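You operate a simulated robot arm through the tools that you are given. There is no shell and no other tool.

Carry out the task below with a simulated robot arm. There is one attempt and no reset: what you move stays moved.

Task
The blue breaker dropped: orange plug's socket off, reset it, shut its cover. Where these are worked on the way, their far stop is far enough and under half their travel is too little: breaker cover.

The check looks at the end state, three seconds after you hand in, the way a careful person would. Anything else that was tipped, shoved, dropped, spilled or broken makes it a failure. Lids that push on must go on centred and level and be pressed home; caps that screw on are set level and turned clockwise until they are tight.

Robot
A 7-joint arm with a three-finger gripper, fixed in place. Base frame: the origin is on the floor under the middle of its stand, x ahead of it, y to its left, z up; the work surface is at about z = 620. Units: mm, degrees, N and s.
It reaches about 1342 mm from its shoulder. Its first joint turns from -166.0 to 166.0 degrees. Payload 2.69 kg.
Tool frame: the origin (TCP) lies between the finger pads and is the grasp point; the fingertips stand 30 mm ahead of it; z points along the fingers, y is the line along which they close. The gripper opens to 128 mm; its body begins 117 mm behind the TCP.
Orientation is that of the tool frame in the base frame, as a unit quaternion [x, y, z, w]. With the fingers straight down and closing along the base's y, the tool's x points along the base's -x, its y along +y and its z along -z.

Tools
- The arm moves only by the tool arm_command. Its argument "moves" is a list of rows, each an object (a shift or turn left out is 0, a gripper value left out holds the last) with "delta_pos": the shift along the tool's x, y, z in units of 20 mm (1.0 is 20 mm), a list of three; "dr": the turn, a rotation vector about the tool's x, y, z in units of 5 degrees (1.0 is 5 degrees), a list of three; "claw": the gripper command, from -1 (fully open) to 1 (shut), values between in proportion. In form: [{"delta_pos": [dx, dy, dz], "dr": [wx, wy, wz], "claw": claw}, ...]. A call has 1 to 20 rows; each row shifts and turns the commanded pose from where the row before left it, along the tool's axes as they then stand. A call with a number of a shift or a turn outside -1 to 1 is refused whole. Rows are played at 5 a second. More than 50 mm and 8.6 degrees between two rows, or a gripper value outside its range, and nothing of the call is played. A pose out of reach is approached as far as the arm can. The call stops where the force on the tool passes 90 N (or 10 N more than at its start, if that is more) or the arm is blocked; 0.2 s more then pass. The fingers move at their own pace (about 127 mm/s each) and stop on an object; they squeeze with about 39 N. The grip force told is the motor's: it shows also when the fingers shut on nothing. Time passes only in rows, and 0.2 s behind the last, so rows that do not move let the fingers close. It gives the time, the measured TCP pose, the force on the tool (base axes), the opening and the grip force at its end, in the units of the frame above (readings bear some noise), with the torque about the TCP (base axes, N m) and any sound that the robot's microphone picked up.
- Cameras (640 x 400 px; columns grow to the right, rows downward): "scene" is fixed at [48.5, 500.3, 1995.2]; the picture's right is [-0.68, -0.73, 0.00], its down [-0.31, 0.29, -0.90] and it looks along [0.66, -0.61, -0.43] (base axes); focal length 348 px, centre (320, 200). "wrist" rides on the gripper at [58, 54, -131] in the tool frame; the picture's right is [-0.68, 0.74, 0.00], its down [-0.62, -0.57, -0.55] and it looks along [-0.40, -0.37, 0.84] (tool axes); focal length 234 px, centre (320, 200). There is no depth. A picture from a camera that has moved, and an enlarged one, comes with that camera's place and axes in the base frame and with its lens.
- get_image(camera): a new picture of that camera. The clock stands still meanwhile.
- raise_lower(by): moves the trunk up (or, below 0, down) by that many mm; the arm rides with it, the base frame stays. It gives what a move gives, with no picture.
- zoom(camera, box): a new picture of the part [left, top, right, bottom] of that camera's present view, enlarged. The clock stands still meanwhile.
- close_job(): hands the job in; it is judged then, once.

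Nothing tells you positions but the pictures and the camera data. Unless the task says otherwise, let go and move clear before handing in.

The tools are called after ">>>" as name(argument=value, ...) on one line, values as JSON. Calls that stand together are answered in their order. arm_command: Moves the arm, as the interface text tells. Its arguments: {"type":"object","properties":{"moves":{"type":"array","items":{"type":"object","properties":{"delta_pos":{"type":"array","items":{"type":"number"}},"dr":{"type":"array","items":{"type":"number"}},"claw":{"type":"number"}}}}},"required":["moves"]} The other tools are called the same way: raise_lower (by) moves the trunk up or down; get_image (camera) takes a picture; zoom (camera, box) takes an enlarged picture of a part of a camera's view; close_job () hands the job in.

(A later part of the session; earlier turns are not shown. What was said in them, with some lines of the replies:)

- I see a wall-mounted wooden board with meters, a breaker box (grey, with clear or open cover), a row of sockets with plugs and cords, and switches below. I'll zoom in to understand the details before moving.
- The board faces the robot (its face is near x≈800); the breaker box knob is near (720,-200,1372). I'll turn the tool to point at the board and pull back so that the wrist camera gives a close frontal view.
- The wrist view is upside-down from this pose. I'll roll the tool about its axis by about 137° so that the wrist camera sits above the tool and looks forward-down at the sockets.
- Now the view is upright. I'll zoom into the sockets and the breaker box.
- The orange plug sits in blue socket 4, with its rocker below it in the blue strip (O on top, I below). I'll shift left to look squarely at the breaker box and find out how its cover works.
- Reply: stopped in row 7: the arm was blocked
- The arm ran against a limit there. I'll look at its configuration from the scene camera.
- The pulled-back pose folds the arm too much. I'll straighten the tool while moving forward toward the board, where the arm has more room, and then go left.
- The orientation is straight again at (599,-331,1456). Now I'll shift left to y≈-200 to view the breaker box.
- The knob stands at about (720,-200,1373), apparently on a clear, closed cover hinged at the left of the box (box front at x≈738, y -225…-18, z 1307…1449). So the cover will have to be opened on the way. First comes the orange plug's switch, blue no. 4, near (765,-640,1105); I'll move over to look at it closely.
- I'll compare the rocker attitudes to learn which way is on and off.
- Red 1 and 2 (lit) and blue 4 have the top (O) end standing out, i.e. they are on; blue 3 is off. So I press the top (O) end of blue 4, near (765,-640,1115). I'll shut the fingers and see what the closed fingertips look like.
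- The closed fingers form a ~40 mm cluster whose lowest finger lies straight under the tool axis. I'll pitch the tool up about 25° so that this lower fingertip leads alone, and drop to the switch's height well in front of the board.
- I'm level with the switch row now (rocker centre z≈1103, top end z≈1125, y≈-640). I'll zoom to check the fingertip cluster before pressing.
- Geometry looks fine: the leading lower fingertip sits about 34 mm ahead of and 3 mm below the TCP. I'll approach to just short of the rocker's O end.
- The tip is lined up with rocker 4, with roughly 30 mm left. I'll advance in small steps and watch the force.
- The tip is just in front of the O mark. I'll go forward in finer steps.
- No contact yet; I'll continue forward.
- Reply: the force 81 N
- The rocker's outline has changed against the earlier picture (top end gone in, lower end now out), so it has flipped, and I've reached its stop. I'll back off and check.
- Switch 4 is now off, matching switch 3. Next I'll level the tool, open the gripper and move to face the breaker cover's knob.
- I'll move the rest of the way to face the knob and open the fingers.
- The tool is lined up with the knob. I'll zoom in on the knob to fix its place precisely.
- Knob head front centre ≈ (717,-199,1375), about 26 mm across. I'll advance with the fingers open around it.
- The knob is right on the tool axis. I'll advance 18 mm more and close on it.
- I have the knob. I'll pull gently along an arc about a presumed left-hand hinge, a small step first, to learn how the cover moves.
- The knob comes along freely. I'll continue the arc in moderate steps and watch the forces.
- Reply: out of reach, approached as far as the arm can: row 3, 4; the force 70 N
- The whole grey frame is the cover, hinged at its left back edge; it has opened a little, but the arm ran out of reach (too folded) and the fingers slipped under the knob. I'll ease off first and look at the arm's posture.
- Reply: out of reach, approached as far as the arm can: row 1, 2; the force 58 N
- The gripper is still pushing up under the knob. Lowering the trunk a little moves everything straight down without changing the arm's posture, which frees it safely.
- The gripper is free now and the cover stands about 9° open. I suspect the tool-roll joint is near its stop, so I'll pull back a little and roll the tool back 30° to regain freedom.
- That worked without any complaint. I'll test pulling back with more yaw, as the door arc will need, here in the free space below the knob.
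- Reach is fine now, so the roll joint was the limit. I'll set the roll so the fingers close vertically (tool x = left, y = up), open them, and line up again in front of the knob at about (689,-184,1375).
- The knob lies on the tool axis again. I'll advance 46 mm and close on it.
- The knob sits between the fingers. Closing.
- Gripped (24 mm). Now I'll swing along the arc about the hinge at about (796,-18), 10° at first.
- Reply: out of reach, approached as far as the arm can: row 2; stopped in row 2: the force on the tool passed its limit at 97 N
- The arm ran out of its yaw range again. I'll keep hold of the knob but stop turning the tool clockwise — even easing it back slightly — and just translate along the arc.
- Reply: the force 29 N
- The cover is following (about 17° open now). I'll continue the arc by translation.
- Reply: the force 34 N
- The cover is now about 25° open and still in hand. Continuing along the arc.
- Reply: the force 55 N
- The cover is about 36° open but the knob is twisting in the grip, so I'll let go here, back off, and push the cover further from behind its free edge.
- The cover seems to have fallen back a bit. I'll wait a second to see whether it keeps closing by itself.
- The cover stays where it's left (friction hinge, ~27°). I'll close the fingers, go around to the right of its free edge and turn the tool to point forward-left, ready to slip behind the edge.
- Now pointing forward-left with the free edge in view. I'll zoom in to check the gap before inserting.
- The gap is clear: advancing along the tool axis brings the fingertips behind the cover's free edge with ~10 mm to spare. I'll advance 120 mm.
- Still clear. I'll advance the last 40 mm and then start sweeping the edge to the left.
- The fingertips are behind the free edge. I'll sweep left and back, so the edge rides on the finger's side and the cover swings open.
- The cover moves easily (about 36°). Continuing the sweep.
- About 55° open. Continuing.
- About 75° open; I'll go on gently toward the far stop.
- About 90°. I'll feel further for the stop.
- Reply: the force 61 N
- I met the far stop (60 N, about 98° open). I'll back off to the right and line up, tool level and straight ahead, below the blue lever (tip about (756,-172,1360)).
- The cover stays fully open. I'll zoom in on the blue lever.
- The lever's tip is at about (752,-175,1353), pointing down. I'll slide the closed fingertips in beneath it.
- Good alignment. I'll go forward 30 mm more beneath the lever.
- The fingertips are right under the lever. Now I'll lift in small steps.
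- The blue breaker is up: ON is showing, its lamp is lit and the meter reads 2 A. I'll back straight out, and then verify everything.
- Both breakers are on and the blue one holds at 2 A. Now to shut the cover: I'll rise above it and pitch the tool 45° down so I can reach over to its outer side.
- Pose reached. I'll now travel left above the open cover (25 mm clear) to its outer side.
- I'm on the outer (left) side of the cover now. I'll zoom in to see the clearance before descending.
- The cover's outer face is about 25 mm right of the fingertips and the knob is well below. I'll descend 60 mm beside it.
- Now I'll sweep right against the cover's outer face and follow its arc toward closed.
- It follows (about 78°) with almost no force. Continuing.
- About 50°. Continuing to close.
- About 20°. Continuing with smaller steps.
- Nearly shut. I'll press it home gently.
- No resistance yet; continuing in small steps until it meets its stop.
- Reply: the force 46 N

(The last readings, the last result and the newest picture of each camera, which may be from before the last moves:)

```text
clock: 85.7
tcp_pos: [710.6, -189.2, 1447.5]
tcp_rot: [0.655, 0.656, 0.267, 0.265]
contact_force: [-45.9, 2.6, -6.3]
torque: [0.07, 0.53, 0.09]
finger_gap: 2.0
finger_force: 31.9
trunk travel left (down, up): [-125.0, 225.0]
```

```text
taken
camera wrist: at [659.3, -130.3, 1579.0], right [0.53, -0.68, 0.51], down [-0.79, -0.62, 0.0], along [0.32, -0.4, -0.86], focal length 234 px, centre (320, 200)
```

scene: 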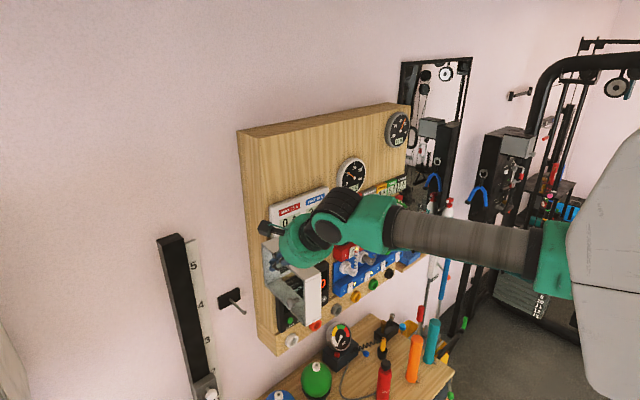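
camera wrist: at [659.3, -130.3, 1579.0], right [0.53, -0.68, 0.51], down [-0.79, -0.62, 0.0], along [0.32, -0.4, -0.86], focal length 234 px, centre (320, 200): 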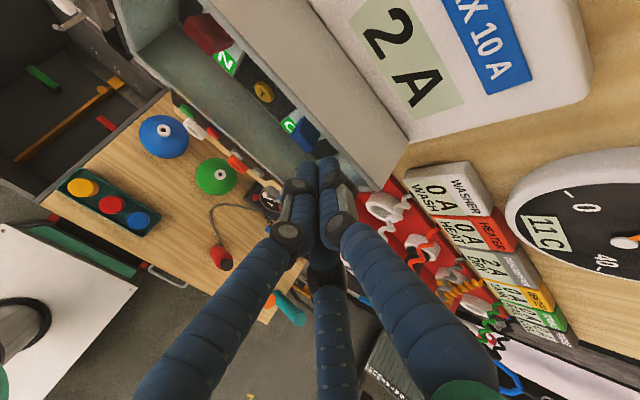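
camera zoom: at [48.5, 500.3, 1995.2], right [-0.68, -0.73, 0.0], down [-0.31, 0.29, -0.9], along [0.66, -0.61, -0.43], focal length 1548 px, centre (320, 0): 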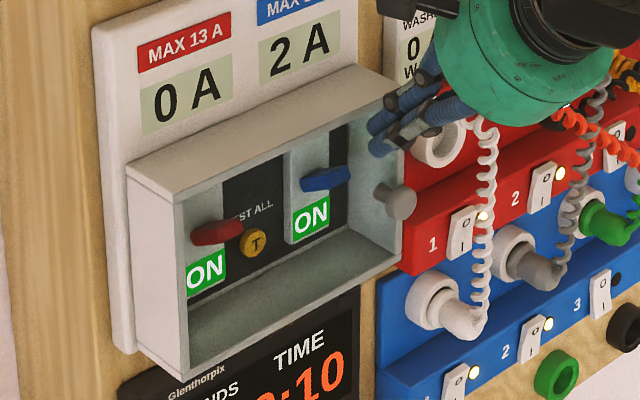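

It now meets its stop at 46 N. One slightly firmer press, then I'll back away and check.

>>> arm_command(moves=[{"delta_pos": [0, 0.06, 0.06]}, {"delta_pos": [0, 0, 0]}, {"delta_pos": [0, -0.3, -0.3]}, {"delta_pos": [0, -0.5, -0.5]}, {"delta_pos": [0, -0.7, -0.7]}, {"delta_pos": [0, -0.7, -0.7]}, {"delta_pos": [0, -0.7, -0.7]}])

>>> zoom(camera="scene", box=[280, 205, 350, 275])

>>> get_image(camera="wrist")

>>> zoom(camera="scene", box=[230, 170, 430, 300])

```text
clock: 87.3
tcp_pos: [636.8, -188.3, 1448.5]
tcp_rot: [0.654, 0.656, 0.267, 0.265]
contact_force: [-0.1, -0.1, 0.2]
torque: [-0.06, 0.06, -0.01]
finger_gap: 2.1
finger_force: 31.7
trunk travel left (down, up): [-125.0, 225.0]
```

```text
5.71 times, centred on (315, 240) of scene
camera zoom: at [48.5, 500.3, 1995.2], right [-0.68, -0.73, 0.0], down [-0.31, 0.29, -0.9], along [0.66, -0.61, -0.43], focal length 1990 px, centre (349, -29)
```

zoom: 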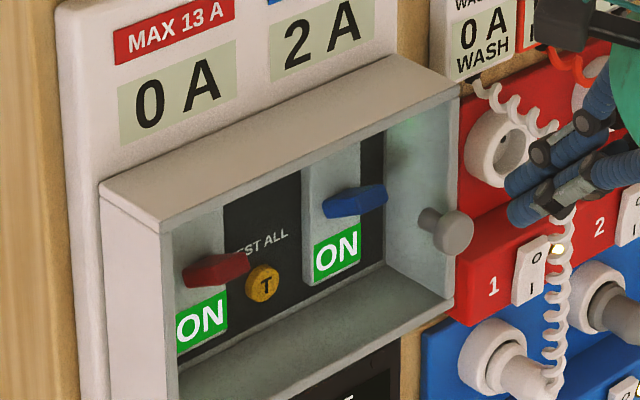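

```text
taken
camera wrist: at [585.0, -129.2, 1579.2], right [0.53, -0.68, 0.51], down [-0.79, -0.62, 0.0], along [0.32, -0.4, -0.86], focal length 234 px, centre (320, 200)
```

wrist: 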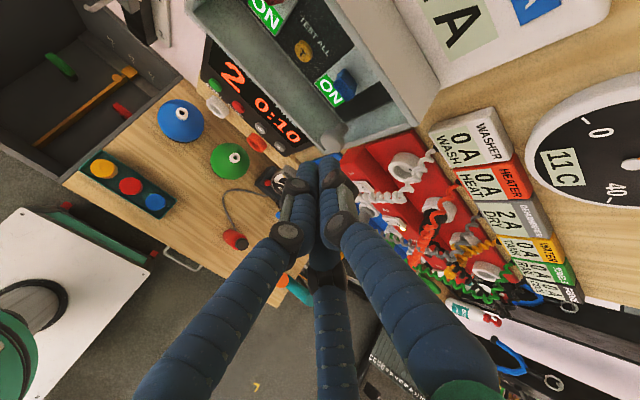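

```text
3.08 times, centred on (330, 235) of scene
camera zoom: at [48.5, 500.3, 1995.2], right [-0.68, -0.73, 0.0], down [-0.31, 0.29, -0.9], along [0.66, -0.61, -0.43], focal length 1072 px, centre (289, 92)
```

zoom: 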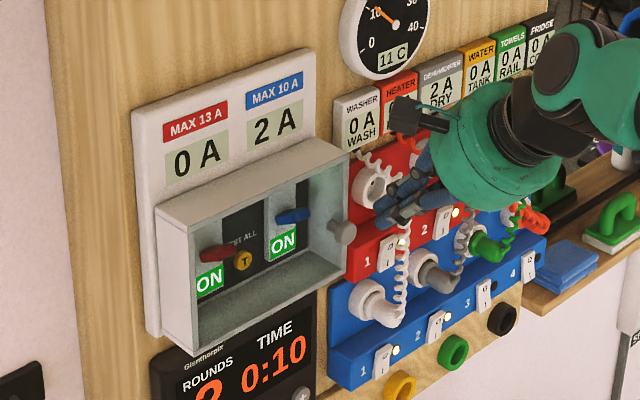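

The cover sits exactly where it was at the start, both breakers show ON, and only blue lamps 1 and 2 are lit (4 dark). I'll move the arm well clear and take a last look at everything.

>>> arm_command(moves=[{"delta_pos": [0, -0.5, -0.7]}, {"delta_pos": [0, -0.1, -0.9]}, {"delta_pos": [0, 0, -0.9]}, {"delta_pos": [0, 0, -0.9]}])

>>> get_image(camera="scene")

>>> zoom(camera="scene", box=[250, 180, 430, 300])

>>> zoom(camera="scene", box=[370, 225, 410, 275])

>>> get_image(camera="wrist")

```text
clock: 88.3
tcp_pos: [579.0, -189.6, 1491.3]
tcp_rot: [0.654, 0.655, 0.268, 0.267]
contact_force: [0.3, 0.3, 1.0]
torque: [0.03, -0.01, 0.0]
finger_gap: 1.9
finger_force: 31.6
trunk travel left (down, up): [-125.0, 225.0]
```

```text
taken
```

scene: 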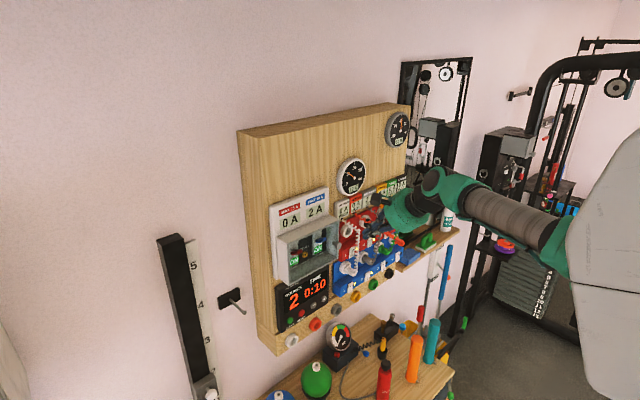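

```text
3.33 times, centred on (340, 240) of scene
camera zoom: at [48.5, 500.3, 1995.2], right [-0.68, -0.73, 0.0], down [-0.31, 0.29, -0.9], along [0.66, -0.61, -0.43], focal length 1161 px, centre (253, 67)
```

zoom: 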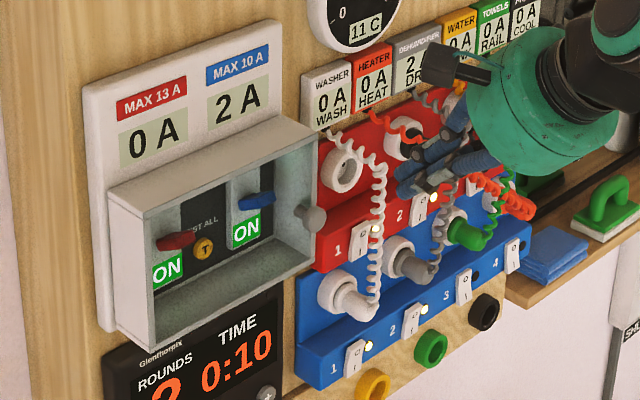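

```text
8.00 times, centred on (390, 250) of scene
camera zoom: at [48.5, 500.3, 1995.2], right [-0.68, -0.73, 0.0], down [-0.31, 0.29, -0.9], along [0.66, -0.61, -0.43], focal length 2786 px, centre (-240, -200)
```

zoom: 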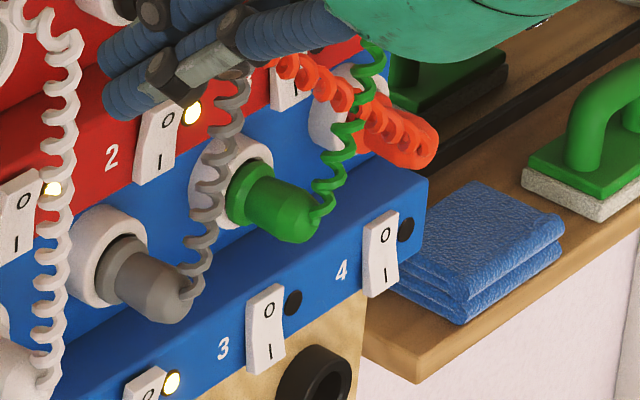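

```text
taken
camera wrist: at [528.8, -130.2, 1621.4], right [0.53, -0.68, 0.51], down [-0.79, -0.62, 0.0], along [0.32, -0.4, -0.86], focal length 234 px, centre (320, 200)
```

wrist: 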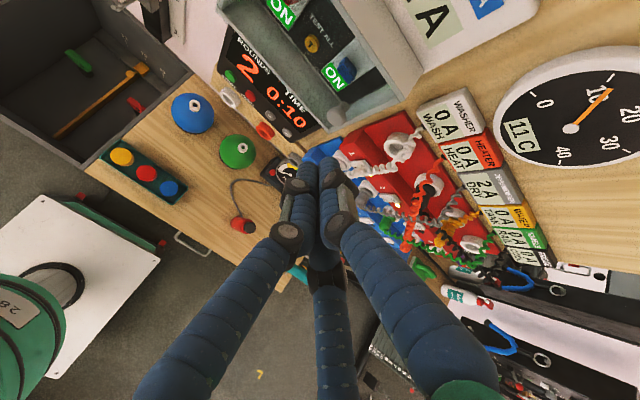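

Everything checks out in the last pictures:
- **Orange plug's socket:** blue no. 4 is off and its lamp is dark.
- **Blue breaker:** it is on and holding at 2 A.
- **Cover:** it is shut, back where it was at the start.
- **Arm and surroundings:** the arm is clear, and I see nothing else disturbed.

I'm handing the job in.

>>> close_job()

```text
The job is handed in.
```

The job is handed in, and from the last pictures all three parts are done:

- **Orange plug's socket:** it was blue no. 4. I pressed its rocker to O, and its lamp stays dark now that the blue row has power again.
- **Blue breaker:** it is up and showing ON with its lamp lit. It held at 2 A for the rest of the job.
- **Cover:** it was shut at the start, so I opened it to its far stop (about 98°) to reach the breaker. I then closed it again until it met its stop at 46 N and gave it one firmer press. It sits where it did at the start.

While I was opening the cover, the fingers slipped off the knob and pushed up on its underside with about 70 N for a moment. The knob and cover worked normally afterwards. I saw nothing else moved, and the arm was clear at hand-in.
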